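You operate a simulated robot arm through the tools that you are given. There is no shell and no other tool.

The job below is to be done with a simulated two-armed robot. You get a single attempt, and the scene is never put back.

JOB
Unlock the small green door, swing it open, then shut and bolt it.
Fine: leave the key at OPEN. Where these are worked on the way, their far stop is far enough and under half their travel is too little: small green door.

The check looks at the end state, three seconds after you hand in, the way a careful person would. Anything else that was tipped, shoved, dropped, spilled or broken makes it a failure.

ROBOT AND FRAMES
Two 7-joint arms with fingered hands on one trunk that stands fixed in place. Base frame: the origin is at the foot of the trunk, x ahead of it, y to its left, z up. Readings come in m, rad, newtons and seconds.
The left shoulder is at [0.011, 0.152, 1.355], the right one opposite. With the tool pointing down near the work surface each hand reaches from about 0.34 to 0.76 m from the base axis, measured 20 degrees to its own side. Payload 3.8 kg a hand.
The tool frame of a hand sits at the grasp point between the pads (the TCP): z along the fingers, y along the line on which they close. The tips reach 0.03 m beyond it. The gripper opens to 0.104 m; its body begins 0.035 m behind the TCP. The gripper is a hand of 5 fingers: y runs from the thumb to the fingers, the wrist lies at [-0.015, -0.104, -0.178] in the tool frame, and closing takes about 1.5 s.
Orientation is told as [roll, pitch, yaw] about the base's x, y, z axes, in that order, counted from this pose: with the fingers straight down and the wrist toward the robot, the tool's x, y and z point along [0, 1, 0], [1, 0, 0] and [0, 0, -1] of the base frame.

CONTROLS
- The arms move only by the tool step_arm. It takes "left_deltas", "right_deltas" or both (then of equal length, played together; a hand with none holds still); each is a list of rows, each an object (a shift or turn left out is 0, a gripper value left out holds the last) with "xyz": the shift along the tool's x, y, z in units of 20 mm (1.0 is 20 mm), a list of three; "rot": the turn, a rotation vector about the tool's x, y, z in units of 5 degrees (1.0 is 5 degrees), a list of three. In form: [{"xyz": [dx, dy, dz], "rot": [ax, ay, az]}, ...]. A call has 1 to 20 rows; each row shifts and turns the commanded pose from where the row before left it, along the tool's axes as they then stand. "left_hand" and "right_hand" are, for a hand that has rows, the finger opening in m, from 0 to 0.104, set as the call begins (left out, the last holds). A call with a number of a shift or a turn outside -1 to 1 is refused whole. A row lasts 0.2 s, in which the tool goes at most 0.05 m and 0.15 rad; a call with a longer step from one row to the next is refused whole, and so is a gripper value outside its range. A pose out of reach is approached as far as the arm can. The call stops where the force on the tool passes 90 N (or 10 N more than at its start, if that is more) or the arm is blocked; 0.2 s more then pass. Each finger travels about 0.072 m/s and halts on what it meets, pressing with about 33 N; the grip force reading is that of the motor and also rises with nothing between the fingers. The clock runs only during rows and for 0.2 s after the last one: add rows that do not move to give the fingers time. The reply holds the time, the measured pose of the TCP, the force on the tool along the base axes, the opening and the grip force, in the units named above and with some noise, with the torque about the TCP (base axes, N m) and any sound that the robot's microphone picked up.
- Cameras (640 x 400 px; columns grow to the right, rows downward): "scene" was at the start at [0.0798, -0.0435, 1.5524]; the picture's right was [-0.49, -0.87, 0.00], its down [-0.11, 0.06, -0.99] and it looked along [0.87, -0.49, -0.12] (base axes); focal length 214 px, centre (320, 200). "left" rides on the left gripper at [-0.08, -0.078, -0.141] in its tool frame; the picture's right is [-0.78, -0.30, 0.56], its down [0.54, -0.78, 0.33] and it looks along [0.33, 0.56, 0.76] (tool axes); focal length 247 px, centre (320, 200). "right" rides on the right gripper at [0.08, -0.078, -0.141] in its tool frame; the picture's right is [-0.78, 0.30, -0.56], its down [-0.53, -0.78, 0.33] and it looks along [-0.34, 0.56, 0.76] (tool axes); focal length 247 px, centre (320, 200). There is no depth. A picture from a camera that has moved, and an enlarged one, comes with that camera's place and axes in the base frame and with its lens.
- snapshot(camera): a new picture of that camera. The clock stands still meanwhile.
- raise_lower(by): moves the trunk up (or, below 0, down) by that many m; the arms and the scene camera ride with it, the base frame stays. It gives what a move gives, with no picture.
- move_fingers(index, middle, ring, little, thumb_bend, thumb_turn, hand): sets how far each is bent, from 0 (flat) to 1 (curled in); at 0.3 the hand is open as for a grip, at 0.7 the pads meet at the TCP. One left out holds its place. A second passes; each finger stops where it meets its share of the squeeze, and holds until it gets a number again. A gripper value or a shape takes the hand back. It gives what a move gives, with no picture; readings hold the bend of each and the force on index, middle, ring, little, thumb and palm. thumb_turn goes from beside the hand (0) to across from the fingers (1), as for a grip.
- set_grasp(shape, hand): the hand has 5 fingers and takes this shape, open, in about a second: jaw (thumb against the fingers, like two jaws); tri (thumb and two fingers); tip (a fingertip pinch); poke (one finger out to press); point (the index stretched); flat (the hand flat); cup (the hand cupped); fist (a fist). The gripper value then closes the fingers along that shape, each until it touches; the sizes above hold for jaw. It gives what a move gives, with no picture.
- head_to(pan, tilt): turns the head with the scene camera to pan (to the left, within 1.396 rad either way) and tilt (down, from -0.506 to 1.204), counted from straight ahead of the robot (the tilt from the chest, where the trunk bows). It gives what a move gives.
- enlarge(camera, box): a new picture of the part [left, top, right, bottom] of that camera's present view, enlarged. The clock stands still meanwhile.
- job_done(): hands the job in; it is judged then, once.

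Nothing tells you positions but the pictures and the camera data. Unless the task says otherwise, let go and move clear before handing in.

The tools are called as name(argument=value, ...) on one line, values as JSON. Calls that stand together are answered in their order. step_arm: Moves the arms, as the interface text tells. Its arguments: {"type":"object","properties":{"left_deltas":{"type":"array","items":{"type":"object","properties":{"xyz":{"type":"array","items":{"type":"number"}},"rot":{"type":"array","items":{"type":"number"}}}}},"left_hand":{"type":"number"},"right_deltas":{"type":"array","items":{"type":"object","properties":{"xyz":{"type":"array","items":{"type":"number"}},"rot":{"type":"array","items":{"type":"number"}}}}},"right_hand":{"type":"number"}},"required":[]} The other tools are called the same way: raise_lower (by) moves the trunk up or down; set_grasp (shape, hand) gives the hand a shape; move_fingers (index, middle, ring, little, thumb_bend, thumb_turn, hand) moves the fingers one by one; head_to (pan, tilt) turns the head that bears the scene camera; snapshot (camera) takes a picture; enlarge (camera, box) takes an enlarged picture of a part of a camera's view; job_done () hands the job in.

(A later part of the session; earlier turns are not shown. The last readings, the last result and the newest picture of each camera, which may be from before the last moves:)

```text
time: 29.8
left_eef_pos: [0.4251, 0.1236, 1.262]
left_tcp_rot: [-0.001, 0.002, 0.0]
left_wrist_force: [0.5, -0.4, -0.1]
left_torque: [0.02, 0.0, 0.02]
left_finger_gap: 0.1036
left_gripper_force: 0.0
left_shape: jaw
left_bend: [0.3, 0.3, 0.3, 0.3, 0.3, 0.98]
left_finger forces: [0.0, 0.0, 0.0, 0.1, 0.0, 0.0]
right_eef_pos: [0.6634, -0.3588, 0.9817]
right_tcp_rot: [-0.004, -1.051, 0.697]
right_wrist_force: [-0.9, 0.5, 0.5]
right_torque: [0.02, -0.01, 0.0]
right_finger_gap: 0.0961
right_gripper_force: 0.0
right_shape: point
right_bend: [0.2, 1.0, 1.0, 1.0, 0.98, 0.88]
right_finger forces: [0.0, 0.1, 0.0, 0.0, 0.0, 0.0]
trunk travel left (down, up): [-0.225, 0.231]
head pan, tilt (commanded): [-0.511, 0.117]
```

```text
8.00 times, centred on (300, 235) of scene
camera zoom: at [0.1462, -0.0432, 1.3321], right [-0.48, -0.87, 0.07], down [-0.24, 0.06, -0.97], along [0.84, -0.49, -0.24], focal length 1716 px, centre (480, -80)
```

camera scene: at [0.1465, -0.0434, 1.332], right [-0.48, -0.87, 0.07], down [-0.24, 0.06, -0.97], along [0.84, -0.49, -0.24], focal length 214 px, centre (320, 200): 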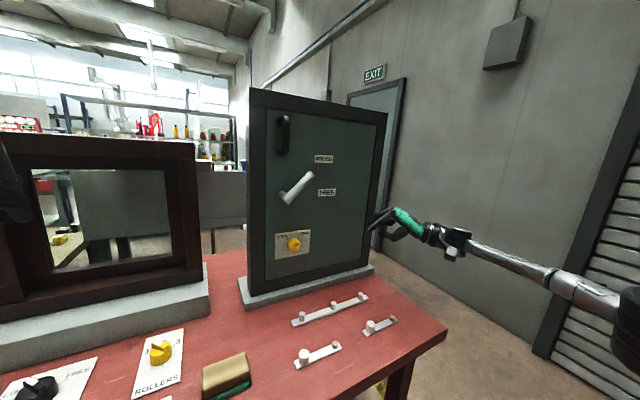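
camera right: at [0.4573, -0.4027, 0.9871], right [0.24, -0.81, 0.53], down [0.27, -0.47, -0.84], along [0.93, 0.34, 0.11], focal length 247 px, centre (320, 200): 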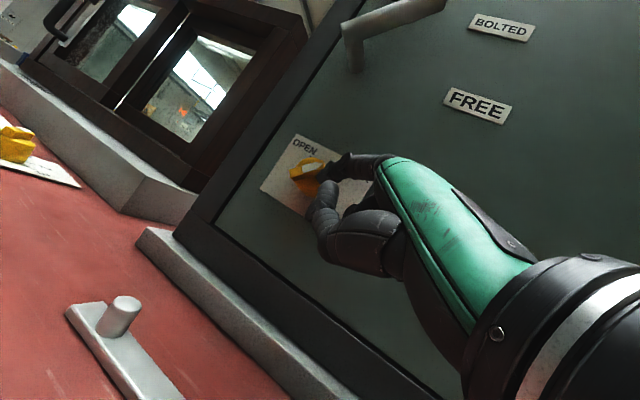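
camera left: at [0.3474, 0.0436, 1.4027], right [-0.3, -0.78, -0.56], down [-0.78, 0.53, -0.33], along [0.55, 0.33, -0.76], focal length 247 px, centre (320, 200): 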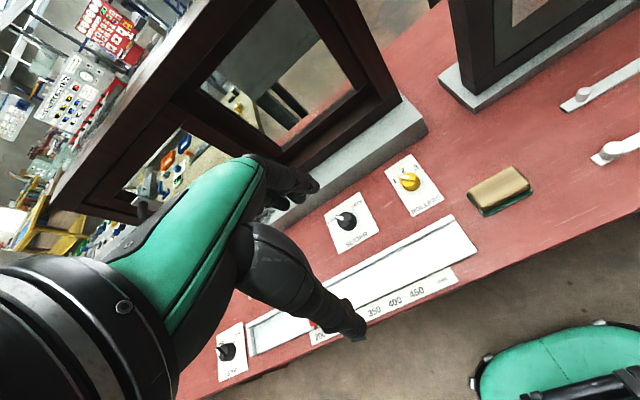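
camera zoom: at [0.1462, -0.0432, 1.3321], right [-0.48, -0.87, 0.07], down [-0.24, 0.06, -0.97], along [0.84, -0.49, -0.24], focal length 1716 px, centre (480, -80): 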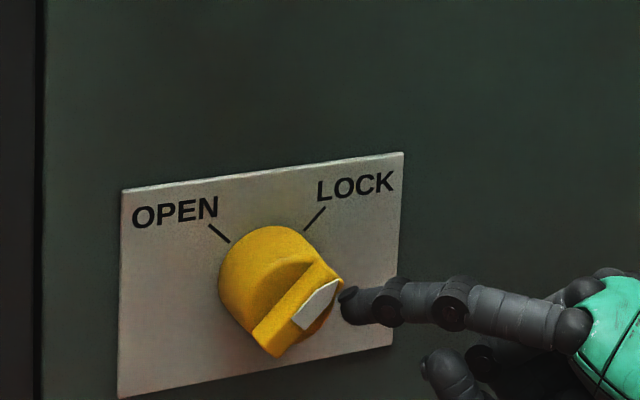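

The fingertip is at about (0.693, -0.311, 1.026), just beside and below the ridge. I'll push up and to the left along a small arc to start turning the key toward OPEN.

step_arm(right_deltas=[{"xyz": [0.108, 0.228, -0.028]}, {"xyz": [0.108, 0.228, -0.028]}, {"xyz": [0.04, 0.229, -0.0925]}, {"xyz": [0.092, 0.234, -0.045]}])

enlarge(camera="right", box=[230, 110, 430, 235])

enlarge(camera="scene", box=[260, 210, 340, 260])

```text
time: 30.8
left_eef_pos: [0.4245, 0.124, 1.2635]
left_tcp_rot: [0.0, 0.001, 0.002]
left_wrist_force: [0.6, 0.0, 0.0]
left_torque: [0.0, -0.03, 0.02]
left_finger_gap: 0.1034
left_gripper_force: 0.0
left_shape: jaw
left_bend: [0.3, 0.3, 0.3, 0.3, 0.3, 0.98]
left_finger forces: [0.1, 0.0, 0.0, 0.1, 0.0, 0.1]
right_eef_pos: [0.6631, -0.3493, 1.0006]
right_tcp_rot: [-0.002, -1.056, 0.697]
right_wrist_force: [-0.5, -2.5, 0.9]
right_torque: [0.23, -0.02, -0.08]
right_finger_gap: 0.0961
right_gripper_force: 0.1
right_shape: point
right_bend: [0.19, 1.0, 1.0, 1.0, 0.98, 0.88]
right_finger forces: [3.3, 0.1, 0.0, 0.1, 0.1, 0.1]
trunk travel left (down, up): [-0.225, 0.231]
head pan, tilt (commanded): [-0.511, 0.117]
```

```text
3.20 times, centred on (330, 172) of right
camera zoom: at [0.4885, -0.3899, 1.0033], right [0.24, -0.81, 0.53], down [0.27, -0.47, -0.84], along [0.93, 0.34, 0.11], focal length 790 px, centre (288, 288)
```

zoom: 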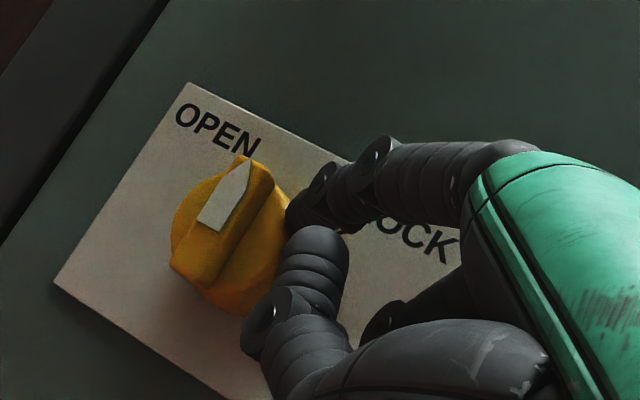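

```text
8.00 times, centred on (300, 235) of scene
camera zoom: at [0.1456, -0.0433, 1.3322], right [-0.48, -0.87, 0.07], down [-0.24, 0.06, -0.97], along [0.84, -0.49, -0.24], focal length 1716 px, centre (480, -80)
```

zoom: 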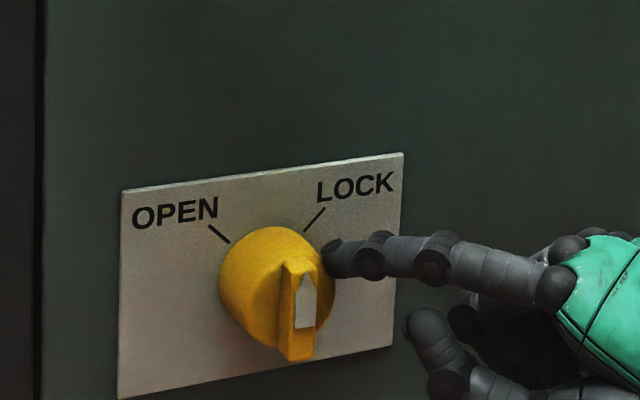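

It's working: the pointer is now straight up with little force. I'll continue the arc to OPEN.

step_arm(right_deltas=[{"xyz": [0.138, 0.218, 0.008]}, {"xyz": [0.169, 0.183, 0.058]}, {"xyz": [0.192, 0.132, 0.11]}])

enlarge(camera="right", box=[230, 110, 430, 235])

enlarge(camera="scene", box=[260, 210, 340, 260])

```text
time: 31.6
left_eef_pos: [0.4237, 0.1218, 1.262]
left_tcp_rot: [0.001, -0.001, 0.003]
left_wrist_force: [0.8, 0.0, 0.0]
left_torque: [0.04, 0.01, -0.02]
left_finger_gap: 0.1033
left_gripper_force: 0.2
left_shape: jaw
left_bend: [0.3, 0.3, 0.3, 0.3, 0.3, 0.98]
left_finger forces: [0.1, 0.0, 0.0, 0.1, 0.0, 0.0]
right_eef_pos: [0.6614, -0.3357, 1.0079]
right_tcp_rot: [-0.003, -1.053, 0.694]
right_wrist_force: [0.9, -3.3, 3.8]
right_torque: [0.28, -0.12, -0.11]
right_finger_gap: 0.0
right_gripper_force: 0.1
right_shape: point
right_bend: [0.18, 1.0, 1.0, 1.0, 0.98, 0.88]
right_finger forces: [3.7, 0.1, 0.0, 0.1, 0.0, 0.0]
trunk travel left (down, up): [-0.225, 0.231]
head pan, tilt (commanded): [-0.511, 0.117]
```

```text
3.20 times, centred on (330, 172) of right
camera zoom: at [0.4875, -0.3773, 1.0101], right [0.23, -0.81, 0.53], down [0.27, -0.47, -0.84], along [0.93, 0.34, 0.11], focal length 790 px, centre (288, 288)
```

zoom: 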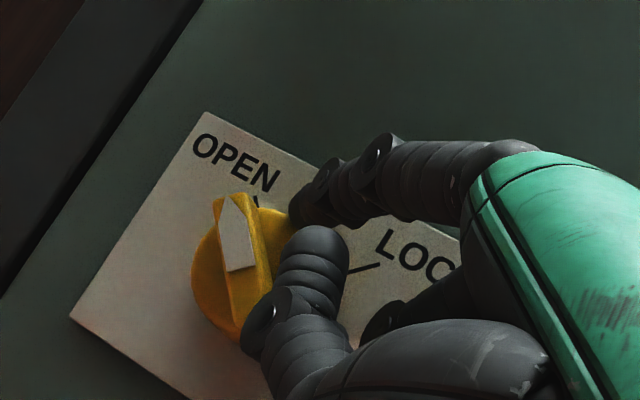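

```text
8.00 times, centred on (300, 235) of scene
camera zoom: at [0.1454, -0.0445, 1.3322], right [-0.48, -0.87, 0.07], down [-0.24, 0.06, -0.97], along [0.84, -0.49, -0.24], focal length 1716 px, centre (480, -80)
```

zoom: 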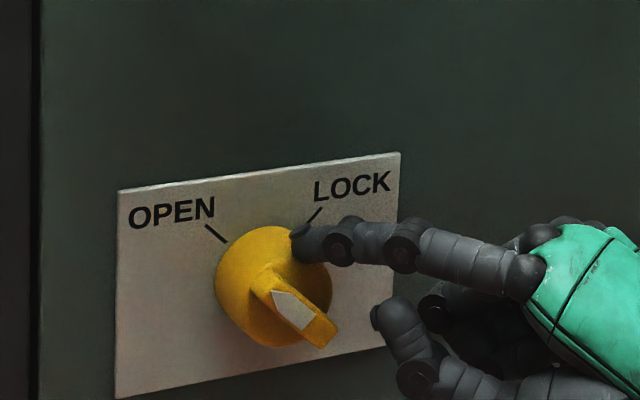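

The pointer is close to parallel with the OPEN tick. I'll nudge slightly further to make sure it reaches its stop.

step_arm(right_deltas=[{"xyz": [0.195, 0.073, 0.147]}, {"xyz": [0.115, 0.03, 0.09]}])

enlarge(camera="right", box=[230, 110, 430, 235])

enlarge(camera="scene", box=[260, 210, 340, 260])

```text
time: 32.2
left_eef_pos: [0.4247, 0.1243, 1.2626]
left_tcp_rot: [0.0, 0.0, 0.002]
left_wrist_force: [0.2, -0.1, 0.3]
left_torque: [-0.01, -0.02, 0.0]
left_finger_gap: 0.1035
left_gripper_force: 0.1
left_shape: jaw
left_bend: [0.3, 0.3, 0.3, 0.3, 0.3, 0.98]
left_finger forces: [0.0, 0.0, 0.0, 0.1, 0.0, 0.1]
right_eef_pos: [0.6607, -0.3264, 1.0085]
right_tcp_rot: [-0.004, -1.055, 0.698]
right_wrist_force: [-0.8, -1.5, 2.5]
right_torque: [0.19, -0.11, -0.02]
right_finger_gap: 0.0
right_gripper_force: 0.1
right_shape: point
right_bend: [0.18, 1.0, 1.0, 1.0, 0.98, 0.88]
right_finger forces: [2.8, 0.0, 0.1, 0.0, 0.0, 0.0]
trunk travel left (down, up): [-0.225, 0.231]
head pan, tilt (commanded): [-0.511, 0.117]
```

```text
3.20 times, centred on (330, 172) of right
camera zoom: at [0.488, -0.3683, 1.0102], right [0.24, -0.81, 0.53], down [0.27, -0.47, -0.84], along [0.93, 0.34, 0.11], focal length 790 px, centre (288, 288)
```

zoom: 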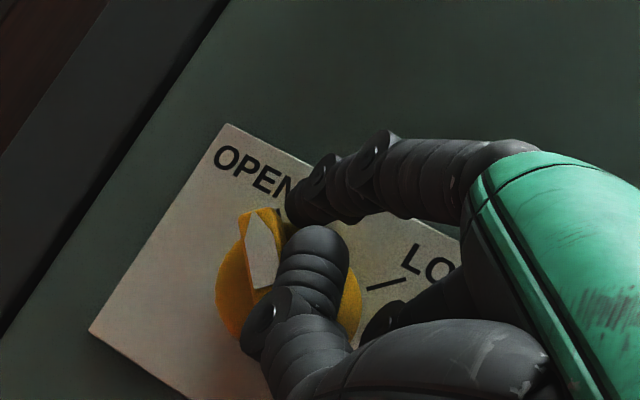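

```text
8.00 times, centred on (300, 235) of scene
camera zoom: at [0.1454, -0.0437, 1.3322], right [-0.48, -0.87, 0.07], down [-0.24, 0.06, -0.97], along [0.84, -0.49, -0.24], focal length 1716 px, centre (480, -80)
```

zoom: 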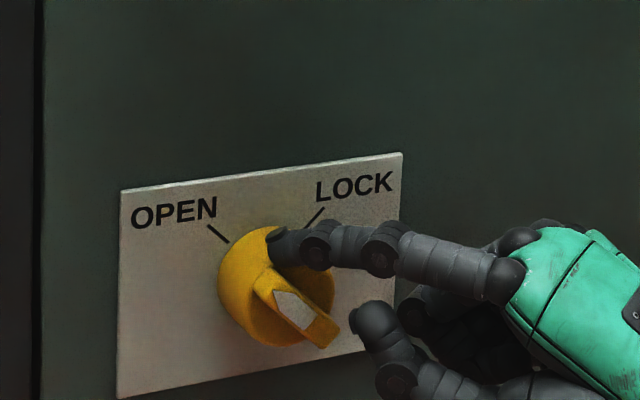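

step_arm(right_deltas=[{"xyz": [0.176, -0.018, 0.18]}])

enlarge(camera="right", box=[230, 110, 430, 235])

enlarge(camera="scene", box=[260, 210, 340, 260])

```text
time: 32.6
left_eef_pos: [0.4239, 0.1225, 1.262]
left_tcp_rot: [-0.002, 0.0, 0.002]
left_wrist_force: [0.0, -0.2, 1.0]
left_torque: [-0.01, -0.01, 0.02]
left_finger_gap: 0.1035
left_gripper_force: 0.0
left_shape: jaw
left_bend: [0.3, 0.3, 0.3, 0.3, 0.3, 0.98]
left_finger forces: [0.0, 0.0, 0.1, 0.0, 0.0, 0.1]
right_eef_pos: [0.6634, -0.3213, 1.0061]
right_tcp_rot: [-0.002, -1.051, 0.698]
right_wrist_force: [-1.5, -2.2, 2.6]
right_torque: [0.27, -0.17, -0.01]
right_finger_gap: 0.0
right_gripper_force: 0.0
right_shape: point
right_bend: [0.18, 1.0, 1.0, 1.0, 0.98, 0.88]
right_finger forces: [3.5, 0.1, 0.0, 0.0, 0.0, 0.0]
trunk travel left (down, up): [-0.225, 0.231]
head pan, tilt (commanded): [-0.511, 0.117]
```

```text
3.20 times, centred on (330, 172) of right
camera zoom: at [0.4889, -0.3633, 1.0086], right [0.24, -0.81, 0.53], down [0.27, -0.47, -0.84], along [0.93, 0.34, 0.11], focal length 790 px, centre (288, 288)
```

zoom: 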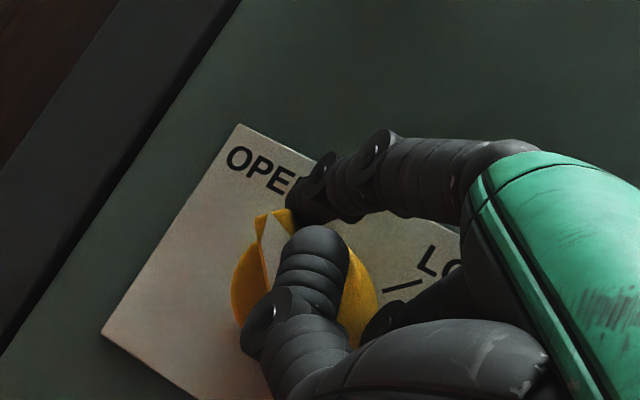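

```text
8.00 times, centred on (300, 235) of scene
camera zoom: at [0.1452, -0.0434, 1.3322], right [-0.48, -0.87, 0.07], down [-0.24, 0.06, -0.97], along [0.84, -0.49, -0.24], focal length 1716 px, centre (480, -80)
```

zoom: 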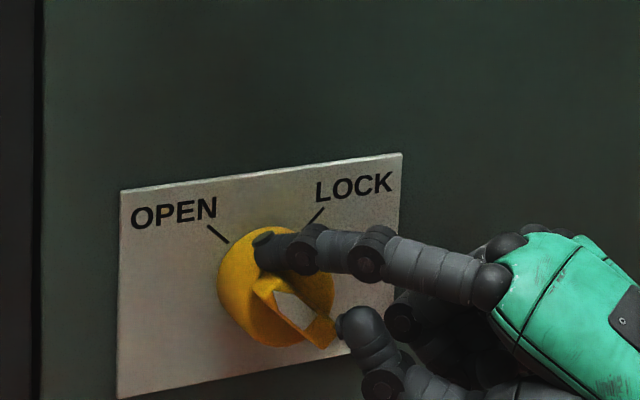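

It appears to be at its stop. I'll back the finger off to view the knob without obstruction.

step_arm(right_deltas=[{"xyz": [-0.19, 0.267, -0.34]}, {"xyz": [0.53, -0.32, -0.55]}, {"xyz": [0.53, -0.32, -0.55]}, {"xyz": [0.53, -0.32, -0.55]}, {"xyz": [-0.8, 0, 0]}, {"xyz": [-0.8, 0, 0]}, {"xyz": [-0.8, 0, 0]}])

snapshot(camera="right")

enlarge(camera="scene", box=[260, 210, 340, 260])

```text
time: 34.2
left_eef_pos: [0.425, 0.124, 1.2621]
left_tcp_rot: [-0.002, -0.001, 0.001]
left_wrist_force: [-0.1, 0.5, -0.4]
left_torque: [0.0, 0.05, 0.0]
left_finger_gap: 0.1038
left_gripper_force: 0.0
left_shape: jaw
left_bend: [0.3, 0.3, 0.3, 0.3, 0.3, 0.98]
left_finger forces: [0.1, 0.0, 0.0, 0.1, 0.0, 0.0]
right_eef_pos: [0.6432, -0.3656, 1.0149]
right_tcp_rot: [-0.005, -1.051, 0.696]
right_wrist_force: [-0.3, -0.1, 0.8]
right_torque: [0.01, -0.03, -0.03]
right_finger_gap: 0.0
right_gripper_force: 0.0
right_shape: point
right_bend: [0.2, 1.0, 1.0, 1.0, 0.98, 0.88]
right_finger forces: [0.0, 0.0, 0.0, 0.0, 0.0, 0.0]
trunk travel left (down, up): [-0.225, 0.231]
head pan, tilt (commanded): [-0.511, 0.117]
```

```text
taken
camera right: at [0.4693, -0.4059, 1.0178], right [0.24, -0.81, 0.54], down [0.27, -0.47, -0.84], along [0.93, 0.34, 0.11], focal length 247 px, centre (320, 200)
```

right: 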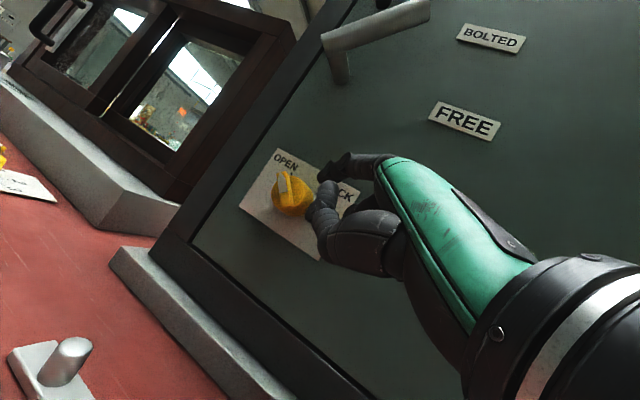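

```text
8.00 times, centred on (300, 235) of scene
camera zoom: at [0.1461, -0.0434, 1.3321], right [-0.48, -0.87, 0.07], down [-0.24, 0.06, -0.97], along [0.84, -0.49, -0.24], focal length 1716 px, centre (480, -80)
```

zoom: 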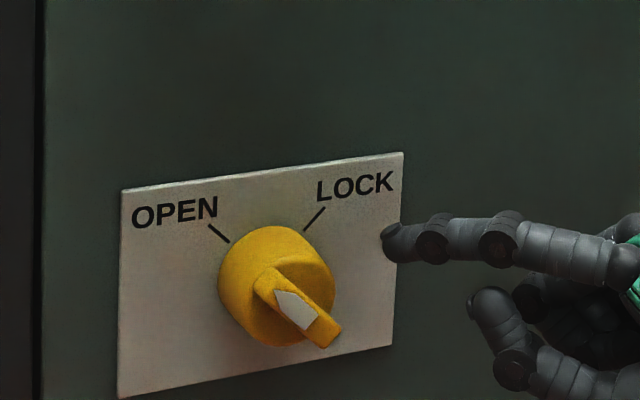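

The ridge now measures about 45° up-left, which is OPEN. Next is the lever, so I'll re-measure it before pushing it down to FREE.

enlarge(camera="scene", box=[260, 140, 380, 215])

enlarge(camera="right", box=[300, 0, 540, 150])

```text
5.33 times, centred on (320, 178) of scene
camera zoom: at [0.1461, -0.0434, 1.3321], right [-0.48, -0.87, 0.07], down [-0.24, 0.06, -0.97], along [0.84, -0.49, -0.24], focal length 1144 px, centre (320, 320)
```

zoom: 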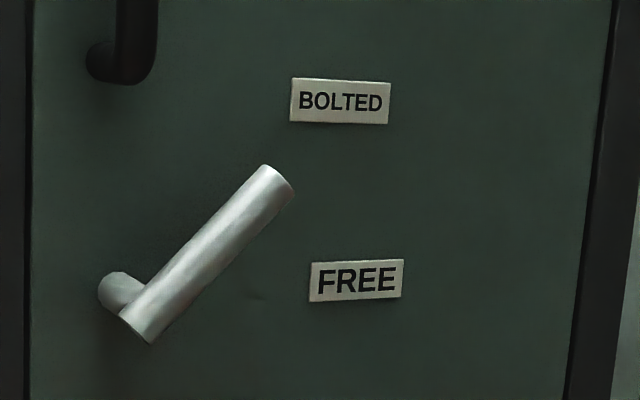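

```text
2.67 times, centred on (420, 75) of right
camera zoom: at [0.4693, -0.4059, 1.0178], right [0.24, -0.81, 0.54], down [0.27, -0.47, -0.84], along [0.93, 0.34, 0.11], focal length 659 px, centre (53, 533)
```

zoom: 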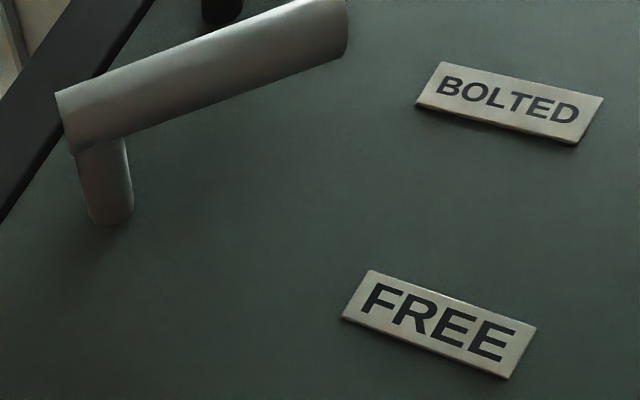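

The lever rod runs from (0.669, -0.244, 1.185) to (0.675, -0.32, 1.26). I'll back off, raise the trunk so the hand sits above the lever, and flatten the hand to press it down.

step_arm(right_deltas=[{"xyz": [0.643, -0.381, -0.665]}, {"xyz": [0.643, -0.381, -0.665]}, {"xyz": [0.643, -0.381, -0.665]}])

raise_lower(by=0.2)

set_grasp(hand="right", shape="flat")

snapshot(camera="scene")

snapshot(camera="right")

```text
time: 35.0
left_eef_pos: [0.4245, 0.1257, 1.2633]
left_tcp_rot: [-0.003, 0.0, 0.003]
left_wrist_force: [0.2, -0.3, 0.6]
left_torque: [0.01, -0.01, -0.02]
left_finger_gap: 0.1038
left_gripper_force: 0.1
left_shape: jaw
left_bend: [0.3, 0.3, 0.3, 0.3, 0.3, 0.98]
left_finger forces: [0.1, 0.0, 0.0, 0.0, 0.1, 0.1]
right_eef_pos: [0.5822, -0.3644, 1.0135]
right_tcp_rot: [-0.003, -1.052, 0.696]
right_wrist_force: [-0.1, 0.0, 0.8]
right_torque: [0.0, -0.01, 0.02]
right_finger_gap: 0.0
right_gripper_force: 0.1
right_shape: point
right_bend: [0.2, 1.0, 1.0, 1.0, 0.98, 0.88]
right_finger forces: [0.0, 0.0, 0.0, 0.0, 0.0, 0.1]
trunk travel left (down, up): [-0.225, 0.231]
head pan, tilt (commanded): [-0.511, 0.117]
```

```text
time: 37.1
left_eef_pos: [0.4254, 0.1237, 1.4641]
left_tcp_rot: [-0.001, 0.0, 0.002]
left_wrist_force: [-1.1, 0.0, -0.3]
left_torque: [-0.02, 0.03, -0.01]
left_finger_gap: 0.1036
left_gripper_force: 0.2
left_shape: jaw
left_bend: [0.3, 0.3, 0.3, 0.3, 0.3, 0.98]
left_finger forces: [0.0, 0.0, 0.1, 0.0, 0.0, 0.0]
right_eef_pos: [0.5844, -0.3646, 1.2116]
right_tcp_rot: [-0.005, -1.051, 0.696]
right_wrist_force: [0.7, -1.0, -0.1]
right_torque: [0.02, -0.01, 0.01]
right_finger_gap: 0.0001
right_gripper_force: 0.0
right_shape: point
right_bend: [0.2, 1.0, 1.0, 1.0, 0.98, 0.88]
right_finger forces: [0.0, 0.0, 0.0, 0.0, 0.0, 0.0]
trunk travel left (down, up): [-0.425, 0.031]
head pan, tilt (commanded): [-0.511, 0.117]
```

```text
time: 38.0
left_eef_pos: [0.4239, 0.1243, 1.4624]
left_tcp_rot: [-0.001, 0.0, 0.001]
left_wrist_force: [1.1, -0.4, -0.1]
left_torque: [-0.01, 0.02, 0.01]
left_finger_gap: 0.1038
left_gripper_force: 0.0
left_shape: jaw
left_bend: [0.3, 0.3, 0.3, 0.3, 0.3, 0.98]
left_finger forces: [0.0, 0.1, 0.1, 0.1, 0.0, 0.0]
right_eef_pos: [0.5855, -0.3648, 1.2128]
right_tcp_rot: [-0.004, -1.053, 0.697]
right_wrist_force: [0.4, -0.8, -0.5]
right_torque: [0.0, 0.03, 0.0]
right_finger_gap: 0.096
right_gripper_force: 0.1
right_shape: flat
right_bend: [0.0, 0.0, 0.0, 0.0, 0.4, 0.0]
right_finger forces: [0.0, 0.1, 0.0, 0.1, 0.0, 0.0]
trunk travel left (down, up): [-0.425, 0.031]
head pan, tilt (commanded): [-0.511, 0.117]
```

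```text
taken
camera scene: at [0.08, -0.0435, 1.5524], right [-0.49, -0.87, 0.0], down [-0.11, 0.06, -0.99], along [0.87, -0.49, -0.12], focal length 214 px, centre (320, 200)
```

scene: 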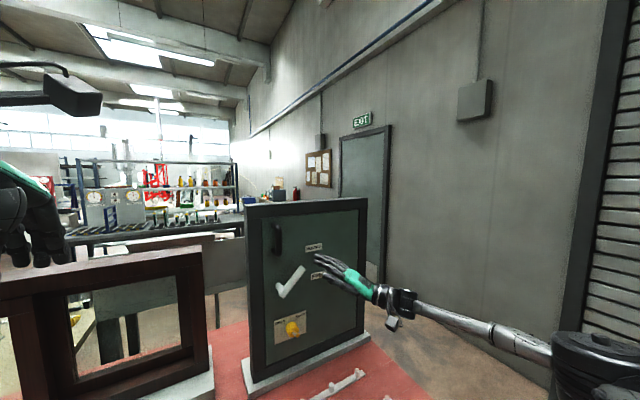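

```text
taken
camera right: at [0.4099, -0.4058, 1.2153], right [0.24, -0.81, 0.53], down [0.27, -0.47, -0.84], along [0.93, 0.34, 0.11], focal length 247 px, centre (320, 200)
```

right: 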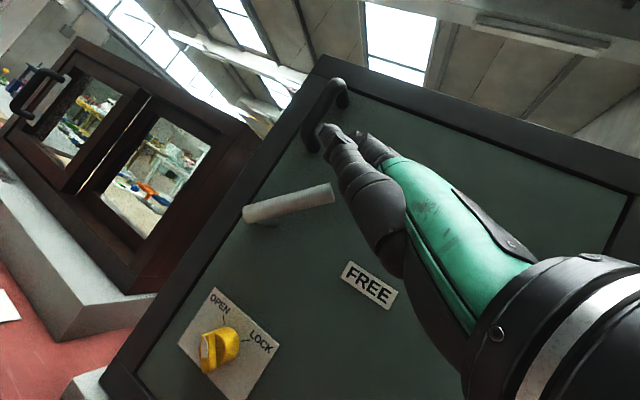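

enlarge(camera="scene", box=[260, 220, 420, 320])

enlarge(camera="right", box=[220, 60, 420, 260])

```text
4.00 times, centred on (340, 270) of scene
camera zoom: at [0.08, -0.0435, 1.5524], right [-0.49, -0.87, 0.0], down [-0.11, 0.06, -0.99], along [0.87, -0.49, -0.12], focal length 858 px, centre (240, -80)
```

zoom: 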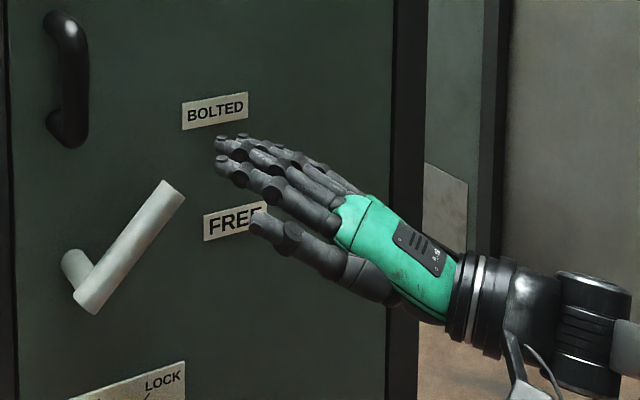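

```text
2.00 times, centred on (320, 160) of right
camera zoom: at [0.4099, -0.4058, 1.2153], right [0.24, -0.81, 0.53], down [0.27, -0.47, -0.84], along [0.93, 0.34, 0.11], focal length 494 px, centre (320, 280)
```

zoom: 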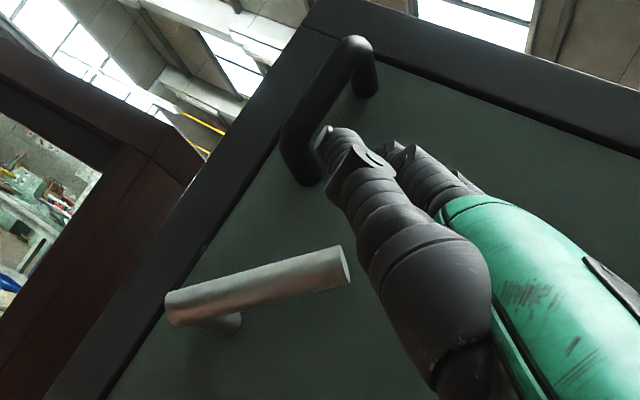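

With the fingers slightly bent (0.2) they lie horizontal and the thumb stays out of the way. I'll set that, then move over the lever's tip.

move_fingers(hand="right", index=0.2, middle=0.2, ring=0.2, little=0.2, thumb_bend=0.2, thumb_turn=0)

step_arm(right_deltas=[{"xyz": [0, 0.87, -0.495]}, {"xyz": [0, 0.87, -0.495]}, {"xyz": [-0.305, 0.42, 0.735]}, {"xyz": [-0.305, 0.42, 0.735]}, {"xyz": [-0.305, 0.42, 0.735]}])

enlarge(camera="scene", box=[240, 200, 400, 300])

snapshot(camera="right")

```text
time: 39.0
left_eef_pos: [0.4251, 0.1239, 1.462]
left_tcp_rot: [0.0, 0.0, 0.003]
left_wrist_force: [0.4, 0.2, -0.4]
left_torque: [0.0, -0.02, -0.01]
left_finger_gap: 0.1037
left_gripper_force: 0.1
left_shape: jaw
left_bend: [0.3, 0.3, 0.3, 0.3, 0.3, 0.98]
left_finger forces: [0.1, 0.0, 0.0, 0.0, 0.0, 0.0]
right_eef_pos: [0.584, -0.3654, 1.2145]
right_tcp_rot: [-0.003, -1.052, 0.696]
right_wrist_force: [0.0, 0.4, -1.0]
right_torque: [-0.01, -0.01, -0.01]
right_finger_gap: 0.1532
right_gripper_force: 0.0
right_shape: fingers
right_bend: [0.2, 0.2, 0.2, 0.2, 0.2, 0.0]
right_finger forces: [0.1, 0.0, 0.0, 0.0, 0.0, 0.0]
trunk travel left (down, up): [-0.425, 0.031]
head pan, tilt (commanded): [-0.511, 0.117]
```

```text
time: 40.2
left_eef_pos: [0.4256, 0.1247, 1.4622]
left_tcp_rot: [0.0, 0.002, 0.002]
left_wrist_force: [0.8, -0.4, -0.6]
left_torque: [-0.01, -0.01, 0.0]
left_finger_gap: 0.1036
left_gripper_force: 0.0
left_shape: jaw
left_bend: [0.3, 0.3, 0.3, 0.3, 0.3, 0.98]
left_finger forces: [0.0, 0.0, 0.0, 0.0, 0.0, 0.0]
right_eef_pos: [0.6352, -0.3466, 1.2521]
right_tcp_rot: [-0.003, -1.05, 0.695]
right_wrist_force: [-0.5, 0.5, -0.1]
right_torque: [-0.02, 0.0, -0.03]
right_finger_gap: 0.1534
right_gripper_force: 0.1
right_shape: fingers
right_bend: [0.2, 0.2, 0.2, 0.2, 0.2, 0.0]
right_finger forces: [0.1, 0.0, 0.1, 0.0, 0.0, 0.1]
trunk travel left (down, up): [-0.425, 0.031]
head pan, tilt (commanded): [-0.511, 0.117]
```

```text
4.00 times, centred on (320, 250) of scene
camera zoom: at [0.0804, -0.0429, 1.5524], right [-0.49, -0.87, 0.0], down [-0.11, 0.06, -0.99], along [0.87, -0.49, -0.12], focal length 858 px, centre (320, 0)
```

zoom: 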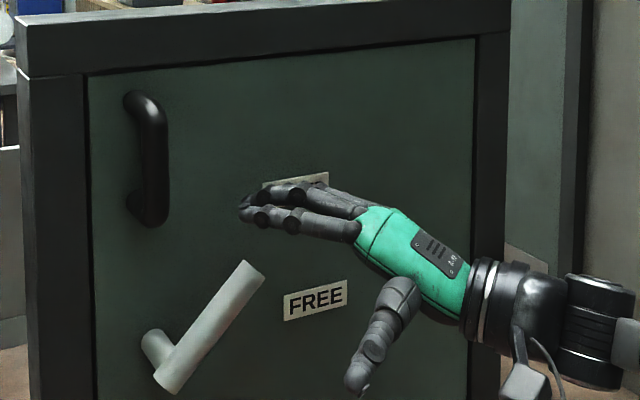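

```text
taken
camera right: at [0.4601, -0.3877, 1.2548], right [0.24, -0.81, 0.54], down [0.27, -0.48, -0.84], along [0.93, 0.34, 0.1], focal length 247 px, centre (320, 200)
```

right: 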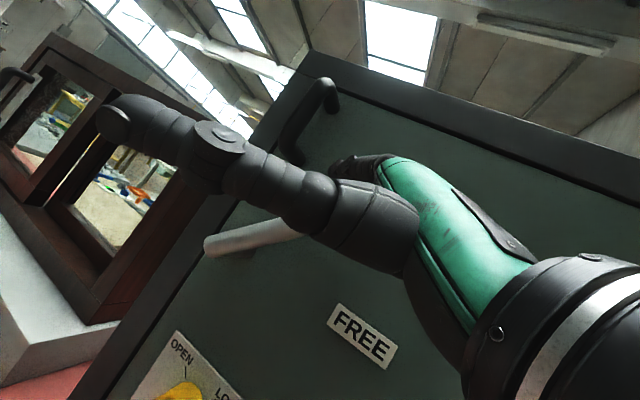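

The fingers are above the lever tip and the thumb is well clear. I'll go slightly further in and then press straight down, watching the force.

step_arm(right_deltas=[{"xyz": [-0.29, 0.4, 0.7]}, {"xyz": [0, -0.52, 0.298]}, {"xyz": [0, -0.52, 0.298]}, {"xyz": [0, -0.52, 0.298]}, {"xyz": [0, -0.52, 0.298]}])

enlarge(camera="scene", box=[240, 200, 400, 300])

snapshot(camera="right")

```text
time: 41.4
left_eef_pos: [0.4218, 0.124, 1.4651]
left_tcp_rot: [0.001, -0.002, 0.0]
left_wrist_force: [-0.9, -0.1, 0.6]
left_torque: [-0.01, 0.01, -0.01]
left_finger_gap: 0.1036
left_gripper_force: 0.1
left_shape: jaw
left_bend: [0.3, 0.3, 0.3, 0.3, 0.3, 0.98]
left_finger forces: [0.0, 0.0, 0.0, 0.0, 0.0, 0.0]
right_eef_pos: [0.6478, -0.3405, 1.2044]
right_tcp_rot: [-0.006, -1.052, 0.699]
right_wrist_force: [-1.3, -0.2, 1.4]
right_torque: [0.07, -0.11, -0.02]
right_finger_gap: 0.1545
right_gripper_force: 0.8
right_shape: fingers
right_bend: [0.18, 0.2, 0.2, 0.2, 0.2, 0.0]
right_finger forces: [2.1, 0.0, 0.1, 0.1, 0.0, 0.0]
trunk travel left (down, up): [-0.425, 0.031]
head pan, tilt (commanded): [-0.511, 0.117]
```

```text
4.00 times, centred on (320, 250) of scene
camera zoom: at [0.0772, -0.044, 1.5526], right [-0.49, -0.87, 0.0], down [-0.1, 0.06, -0.99], along [0.87, -0.49, -0.12], focal length 858 px, centre (320, 0)
```

zoom: 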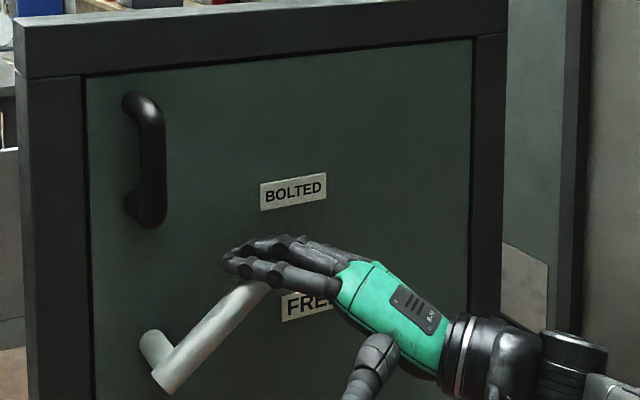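

```text
taken
camera right: at [0.4735, -0.3819, 1.2071], right [0.24, -0.81, 0.54], down [0.27, -0.48, -0.84], along [0.93, 0.34, 0.11], focal length 247 px, centre (320, 200)
```

right: 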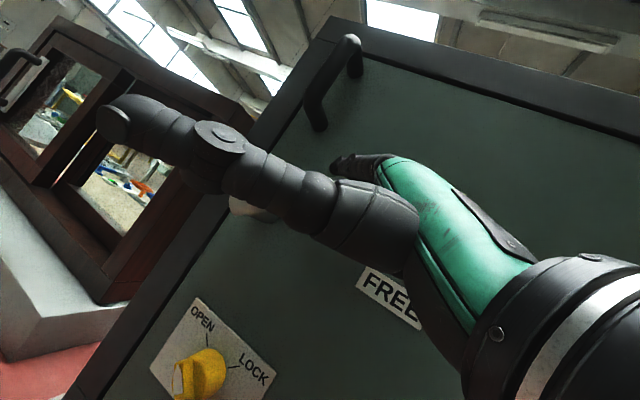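

The lever is beginning to swing down with light force. I'll keep pressing downward.

step_arm(right_deltas=[{"xyz": [0, -0.52, 0.298]}, {"xyz": [0, -0.52, 0.298]}, {"xyz": [0, -0.52, 0.298]}])

enlarge(camera="scene", box=[240, 200, 400, 300])

```text
time: 42.2
left_eef_pos: [0.4242, 0.124, 1.4622]
left_tcp_rot: [-0.003, 0.0, 0.001]
left_wrist_force: [0.5, -0.4, -0.3]
left_torque: [-0.01, 0.01, 0.01]
left_finger_gap: 0.1036
left_gripper_force: 0.0
left_shape: jaw
left_bend: [0.3, 0.3, 0.3, 0.3, 0.3, 0.98]
left_finger forces: [0.0, 0.0, 0.1, 0.0, 0.1, 0.1]
right_eef_pos: [0.6506, -0.3431, 1.1678]
right_tcp_rot: [-0.004, -1.05, 0.694]
right_wrist_force: [-0.5, 0.2, 1.5]
right_torque: [0.03, -0.03, -0.04]
right_finger_gap: 0.1538
right_gripper_force: 0.3
right_shape: fingers
right_bend: [0.2, 0.2, 0.2, 0.2, 0.2, 0.0]
right_finger forces: [0.5, 0.0, 0.1, 0.0, 0.0, 0.1]
trunk travel left (down, up): [-0.425, 0.031]
head pan, tilt (commanded): [-0.511, 0.117]
```

```text
4.00 times, centred on (320, 250) of scene
camera zoom: at [0.0799, -0.0435, 1.5524], right [-0.49, -0.87, 0.0], down [-0.11, 0.06, -0.99], along [0.87, -0.49, -0.12], focal length 858 px, centre (320, 0)
```

zoom: 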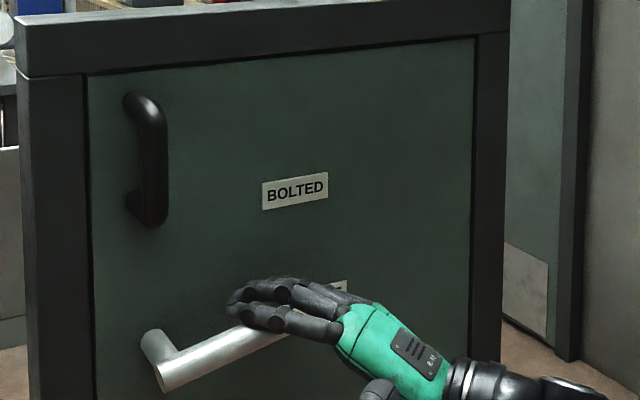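

step_arm(right_deltas=[{"xyz": [0, -0.52, 0.298]}, {"xyz": [0, -0.52, 0.298]}])

enlarge(camera="scene", box=[240, 200, 400, 300])

```text
time: 42.8
left_eef_pos: [0.4235, 0.1245, 1.4625]
left_tcp_rot: [0.0, 0.0, 0.001]
left_wrist_force: [-0.4, 0.5, 0.7]
left_torque: [-0.04, 0.0, 0.02]
left_finger_gap: 0.1037
left_gripper_force: 0.0
left_shape: jaw
left_bend: [0.3, 0.3, 0.3, 0.3, 0.3, 0.98]
left_finger forces: [0.1, 0.1, 0.1, 0.1, 0.1, 0.0]
right_eef_pos: [0.6518, -0.3427, 1.1467]
right_tcp_rot: [-0.006, -1.057, 0.698]
right_wrist_force: [0.9, 0.2, 7.2]
right_torque: [0.21, -0.06, 0.01]
right_finger_gap: 0.1561
right_gripper_force: 3.2
right_shape: fingers
right_bend: [0.16, 0.2, 0.2, 0.2, 0.2, 0.0]
right_finger forces: [7.4, 0.0, 0.0, 0.0, 0.0, 0.0]
trunk travel left (down, up): [-0.425, 0.031]
head pan, tilt (commanded): [-0.511, 0.117]
```

```text
4.00 times, centred on (320, 250) of scene
camera zoom: at [0.0784, -0.0427, 1.5526], right [-0.49, -0.87, 0.0], down [-0.1, 0.06, -0.99], along [0.87, -0.49, -0.12], focal length 858 px, centre (320, 0)
```

zoom: 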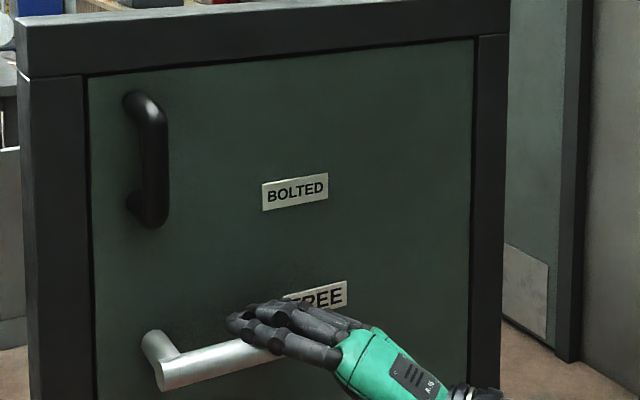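

The force has risen and the lever looks horizontal. One more small press will confirm it's at its FREE stop.

step_arm(right_deltas=[{"xyz": [0, -0.4, 0.23]}])

enlarge(camera="scene", box=[240, 200, 400, 300])

```text
time: 43.2
left_eef_pos: [0.4222, 0.1246, 1.4635]
left_tcp_rot: [-0.002, -0.002, 0.002]
left_wrist_force: [-0.8, 0.4, 0.1]
left_torque: [0.0, -0.01, -0.02]
left_finger_gap: 0.1033
left_gripper_force: 0.0
left_shape: jaw
left_bend: [0.3, 0.3, 0.3, 0.3, 0.3, 0.98]
left_finger forces: [0.1, 0.0, 0.0, 0.0, 0.0, 0.0]
right_eef_pos: [0.651, -0.3408, 1.1396]
right_tcp_rot: [-0.009, -1.06, 0.7]
right_wrist_force: [1.9, -1.6, 16.7]
right_torque: [0.49, -0.25, -0.01]
right_finger_gap: 0.1578
right_gripper_force: 8.7
right_shape: fingers
right_bend: [0.13, 0.2, 0.2, 0.2, 0.2, 0.0]
right_finger forces: [14.3, 2.2, 0.9, 0.1, 0.0, 0.0]
trunk travel left (down, up): [-0.425, 0.031]
head pan, tilt (commanded): [-0.511, 0.117]
```

```text
4.00 times, centred on (320, 250) of scene
camera zoom: at [0.0769, -0.0422, 1.5528], right [-0.49, -0.87, 0.0], down [-0.1, 0.06, -0.99], along [0.87, -0.49, -0.12], focal length 858 px, centre (320, 0)
```

zoom: 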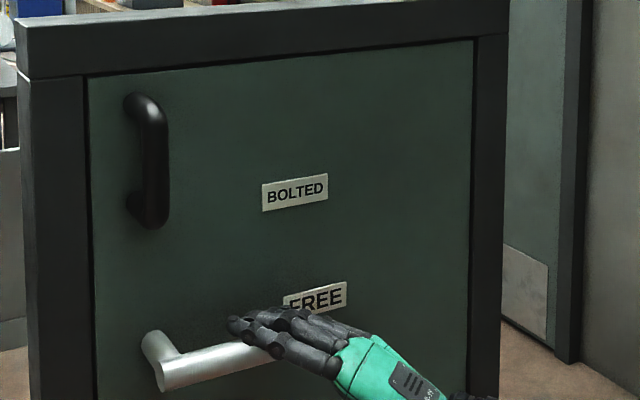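

The lever is parallel with the FREE label and firmly at its stop. I'll lift off and back away, then look at the pull handle.

step_arm(right_deltas=[{"xyz": [0, 0.87, -0.495]}, {"xyz": [0.0, 0.87, -0.495]}, {"xyz": [0.643, -0.381, -0.665]}, {"xyz": [0.643, -0.381, -0.665]}, {"xyz": [0.643, -0.381, -0.665]}, {"xyz": [0.643, -0.381, -0.665]}, {"xyz": [0, 0.87, -0.495]}, {"xyz": [0, 0.87, -0.495]}, {"xyz": [0, 0.87, -0.495]}, {"xyz": [0, 0.87, -0.495]}])

enlarge(camera="scene", box=[240, 190, 340, 320])

snapshot(camera="right")

snapshot(camera="left")

```text
time: 45.4
left_eef_pos: [0.4253, 0.1236, 1.4636]
left_tcp_rot: [-0.002, 0.0, 0.003]
left_wrist_force: [0.5, 0.5, -0.5]
left_torque: [-0.01, 0.01, -0.03]
left_finger_gap: 0.1033
left_gripper_force: 0.1
left_shape: jaw
left_bend: [0.3, 0.3, 0.3, 0.3, 0.3, 0.98]
left_finger forces: [0.1, 0.0, 0.1, 0.0, 0.1, 0.1]
right_eef_pos: [0.571, -0.3414, 1.2549]
right_tcp_rot: [-0.003, -1.051, 0.697]
right_wrist_force: [0.1, 0.0, 0.3]
right_torque: [0.02, -0.04, -0.02]
right_finger_gap: 0.1536
right_gripper_force: 0.1
right_shape: fingers
right_bend: [0.2, 0.2, 0.2, 0.2, 0.2, 0.0]
right_finger forces: [0.0, 0.1, 0.0, 0.1, 0.1, 0.1]
trunk travel left (down, up): [-0.425, 0.031]
head pan, tilt (commanded): [-0.511, 0.117]
```

```text
3.08 times, centred on (290, 255) of scene
camera zoom: at [0.0795, -0.0432, 1.5524], right [-0.49, -0.87, 0.0], down [-0.11, 0.06, -0.99], along [0.87, -0.49, -0.12], focal length 660 px, centre (412, 31)
```

zoom: 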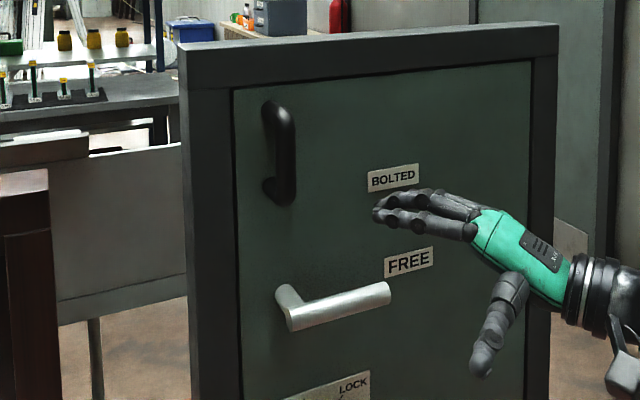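

```text
taken
camera right: at [0.3967, -0.3825, 1.257], right [0.24, -0.81, 0.54], down [0.27, -0.47, -0.84], along [0.93, 0.34, 0.11], focal length 247 px, centre (320, 200)
```

right: 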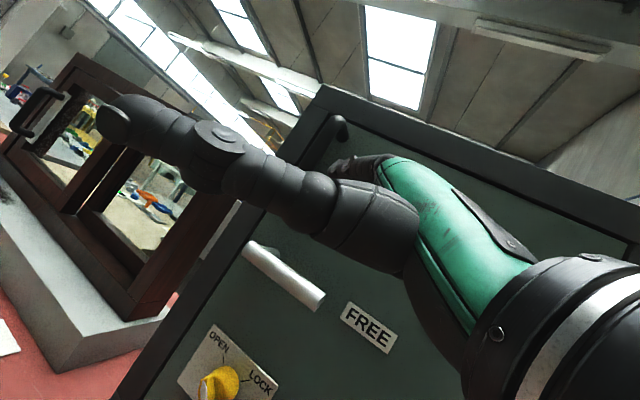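

```text
taken
camera left: at [0.3469, 0.0437, 1.6028], right [-0.3, -0.78, -0.56], down [-0.78, 0.53, -0.33], along [0.56, 0.33, -0.76], focal length 247 px, centre (320, 200)
```

left: 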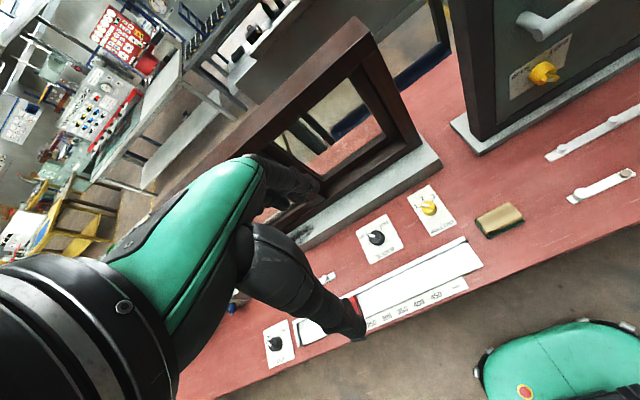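

The lever is confirmed at FREE. Next I'll raise the right hand to handle height and roll it so the fingers can hook behind the vertical bar.

step_arm(right_deltas=[{"xyz": [0, 0.868, -0.497]}, {"xyz": [0, 0.868, -0.497]}, {"xyz": [0, 0.868, -0.497]}, {"rot": [-0.044, 0.487, 0.941]}, {"rot": [-0.044, 0.487, 0.941]}, {"rot": [-0.044, 0.487, 0.941]}, {"rot": [-0.044, 0.487, 0.941]}, {"rot": [-0.044, 0.487, 0.941]}, {"rot": [-0.044, 0.487, 0.941]}, {"rot": [-0.044, 0.487, 0.941]}, {"rot": [-0.044, 0.487, 0.941]}, {"rot": [-0.044, 0.487, 0.941]}, {"rot": [-0.044, 0.487, 0.941]}, {"rot": [-0.044, 0.487, 0.941]}, {"rot": [-0.044, 0.487, 0.941]}, {"rot": [-0.044, 0.487, 0.941]}, {"rot": [-0.044, 0.487, 0.941]}, {"rot": [-0.044, 0.487, 0.941]}, {"rot": [-0.044, 0.487, 0.941]}, {"rot": [-0.044, 0.487, 0.941]}])

snapshot(camera="scene")

snapshot(camera="right")

```text
time: 49.6
left_eef_pos: [0.4258, 0.1241, 1.4621]
left_tcp_rot: [-0.002, 0.002, 0.001]
left_wrist_force: [0.6, -0.4, 0.5]
left_torque: [-0.01, 0.0, 0.01]
left_finger_gap: 0.1035
left_gripper_force: 0.0
left_shape: jaw
left_bend: [0.3, 0.3, 0.3, 0.3, 0.3, 0.98]
left_finger forces: [0.1, 0.1, 0.0, 0.1, 0.0, 0.0]
right_eef_pos: [0.5712, -0.3394, 1.3163]
right_tcp_rot: [1.573, 0.002, -0.441]
right_wrist_force: [0.3, 0.8, 0.4]
right_torque: [0.0, 0.0, -0.01]
right_finger_gap: 0.1535
right_gripper_force: 0.0
right_shape: fingers
right_bend: [0.2, 0.2, 0.2, 0.2, 0.2, 0.0]
right_finger forces: [0.0, 0.0, 0.1, 0.0, 0.0, 0.1]
trunk travel left (down, up): [-0.425, 0.031]
head pan, tilt (commanded): [-0.511, 0.117]
```

```text
taken
camera scene: at [0.0799, -0.0433, 1.5524], right [-0.49, -0.87, 0.0], down [-0.11, 0.06, -0.99], along [0.87, -0.49, -0.12], focal length 214 px, centre (320, 200)
```

scene: 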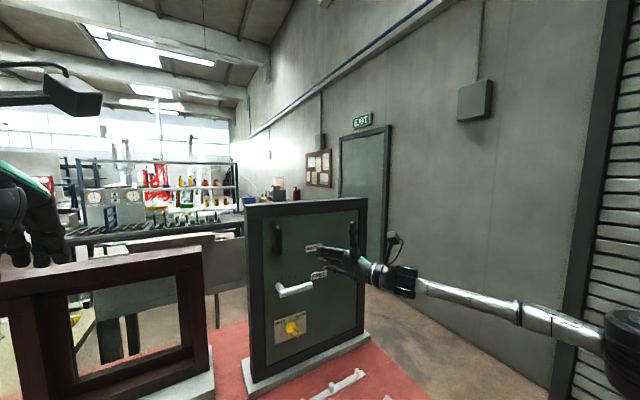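

```text
taken
camera right: at [0.4414, -0.4332, 1.3963], right [0.03, -0.63, -0.78], down [-0.56, 0.63, -0.53], along [0.83, 0.45, -0.33], focal length 247 px, centre (320, 200)
```

right: 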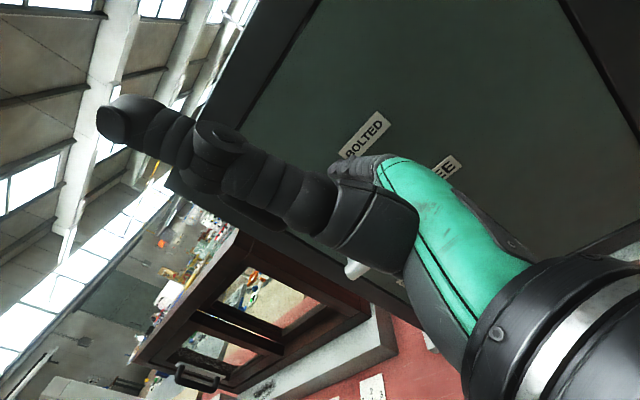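

The orientation is right: index side up, fingers pointing forward-left. Now I'll shape a hook with index and middle partly bent, ring and little curled, and the thumb opposed but open.

move_fingers(hand="right", index=0.6, middle=0.6, ring=1.0, little=1.0, thumb_bend=0.25, thumb_turn=1.0)

enlarge(camera="scene", box=[240, 200, 440, 325])

snapshot(camera="right")

snapshot(camera="left")

```text
time: 50.6
left_eef_pos: [0.4247, 0.1233, 1.4632]
left_tcp_rot: [-0.001, 0.0, 0.001]
left_wrist_force: [0.6, -0.1, 0.4]
left_torque: [0.01, -0.02, 0.05]
left_finger_gap: 0.1037
left_gripper_force: 0.1
left_shape: jaw
left_bend: [0.3, 0.3, 0.3, 0.3, 0.3, 0.98]
left_finger forces: [0.1, 0.1, 0.1, 0.1, 0.0, 0.0]
right_eef_pos: [0.5725, -0.3386, 1.3165]
right_tcp_rot: [1.571, 0.0, -0.441]
right_wrist_force: [0.1, 0.2, 0.6]
right_torque: [-0.03, -0.01, 0.0]
right_finger_gap: 0.0697
right_gripper_force: 0.0
right_shape: fingers
right_bend: [0.6, 0.6, 1.0, 1.0, 0.25, 0.97]
right_finger forces: [0.0, 0.1, 0.0, 0.0, 0.1, 0.1]
trunk travel left (down, up): [-0.425, 0.031]
head pan, tilt (commanded): [-0.511, 0.117]
```

```text
3.20 times, centred on (340, 262) of scene
camera zoom: at [0.08, -0.0434, 1.5524], right [-0.49, -0.87, 0.0], down [-0.11, 0.06, -0.99], along [0.87, -0.49, -0.12], focal length 686 px, centre (256, 0)
```

zoom: 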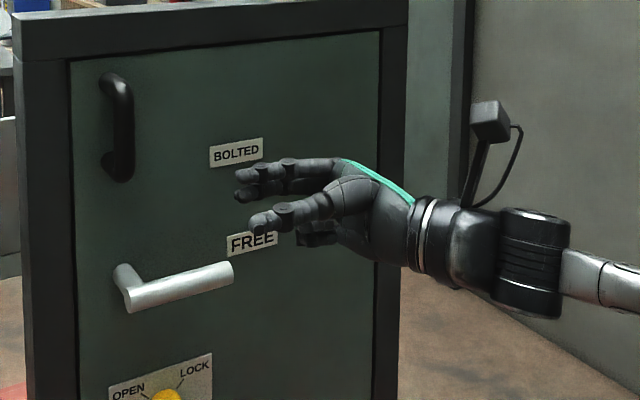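

```text
taken
camera right: at [0.4414, -0.4334, 1.3961], right [0.03, -0.63, -0.78], down [-0.56, 0.63, -0.53], along [0.83, 0.45, -0.33], focal length 247 px, centre (320, 200)
```

right: 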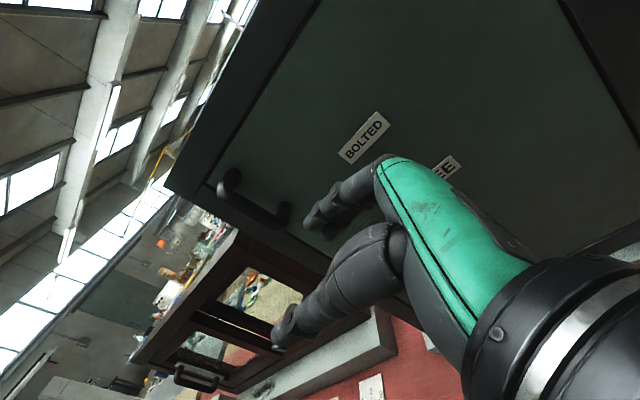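

```text
taken
camera left: at [0.3474, 0.0435, 1.6027], right [-0.3, -0.78, -0.56], down [-0.78, 0.53, -0.33], along [0.56, 0.33, -0.76], focal length 247 px, centre (320, 200)
```

left: 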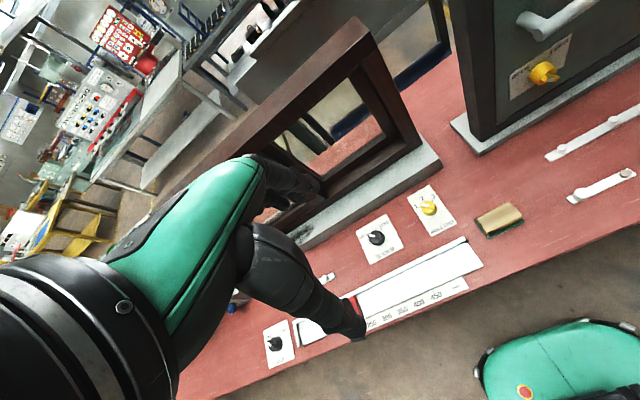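

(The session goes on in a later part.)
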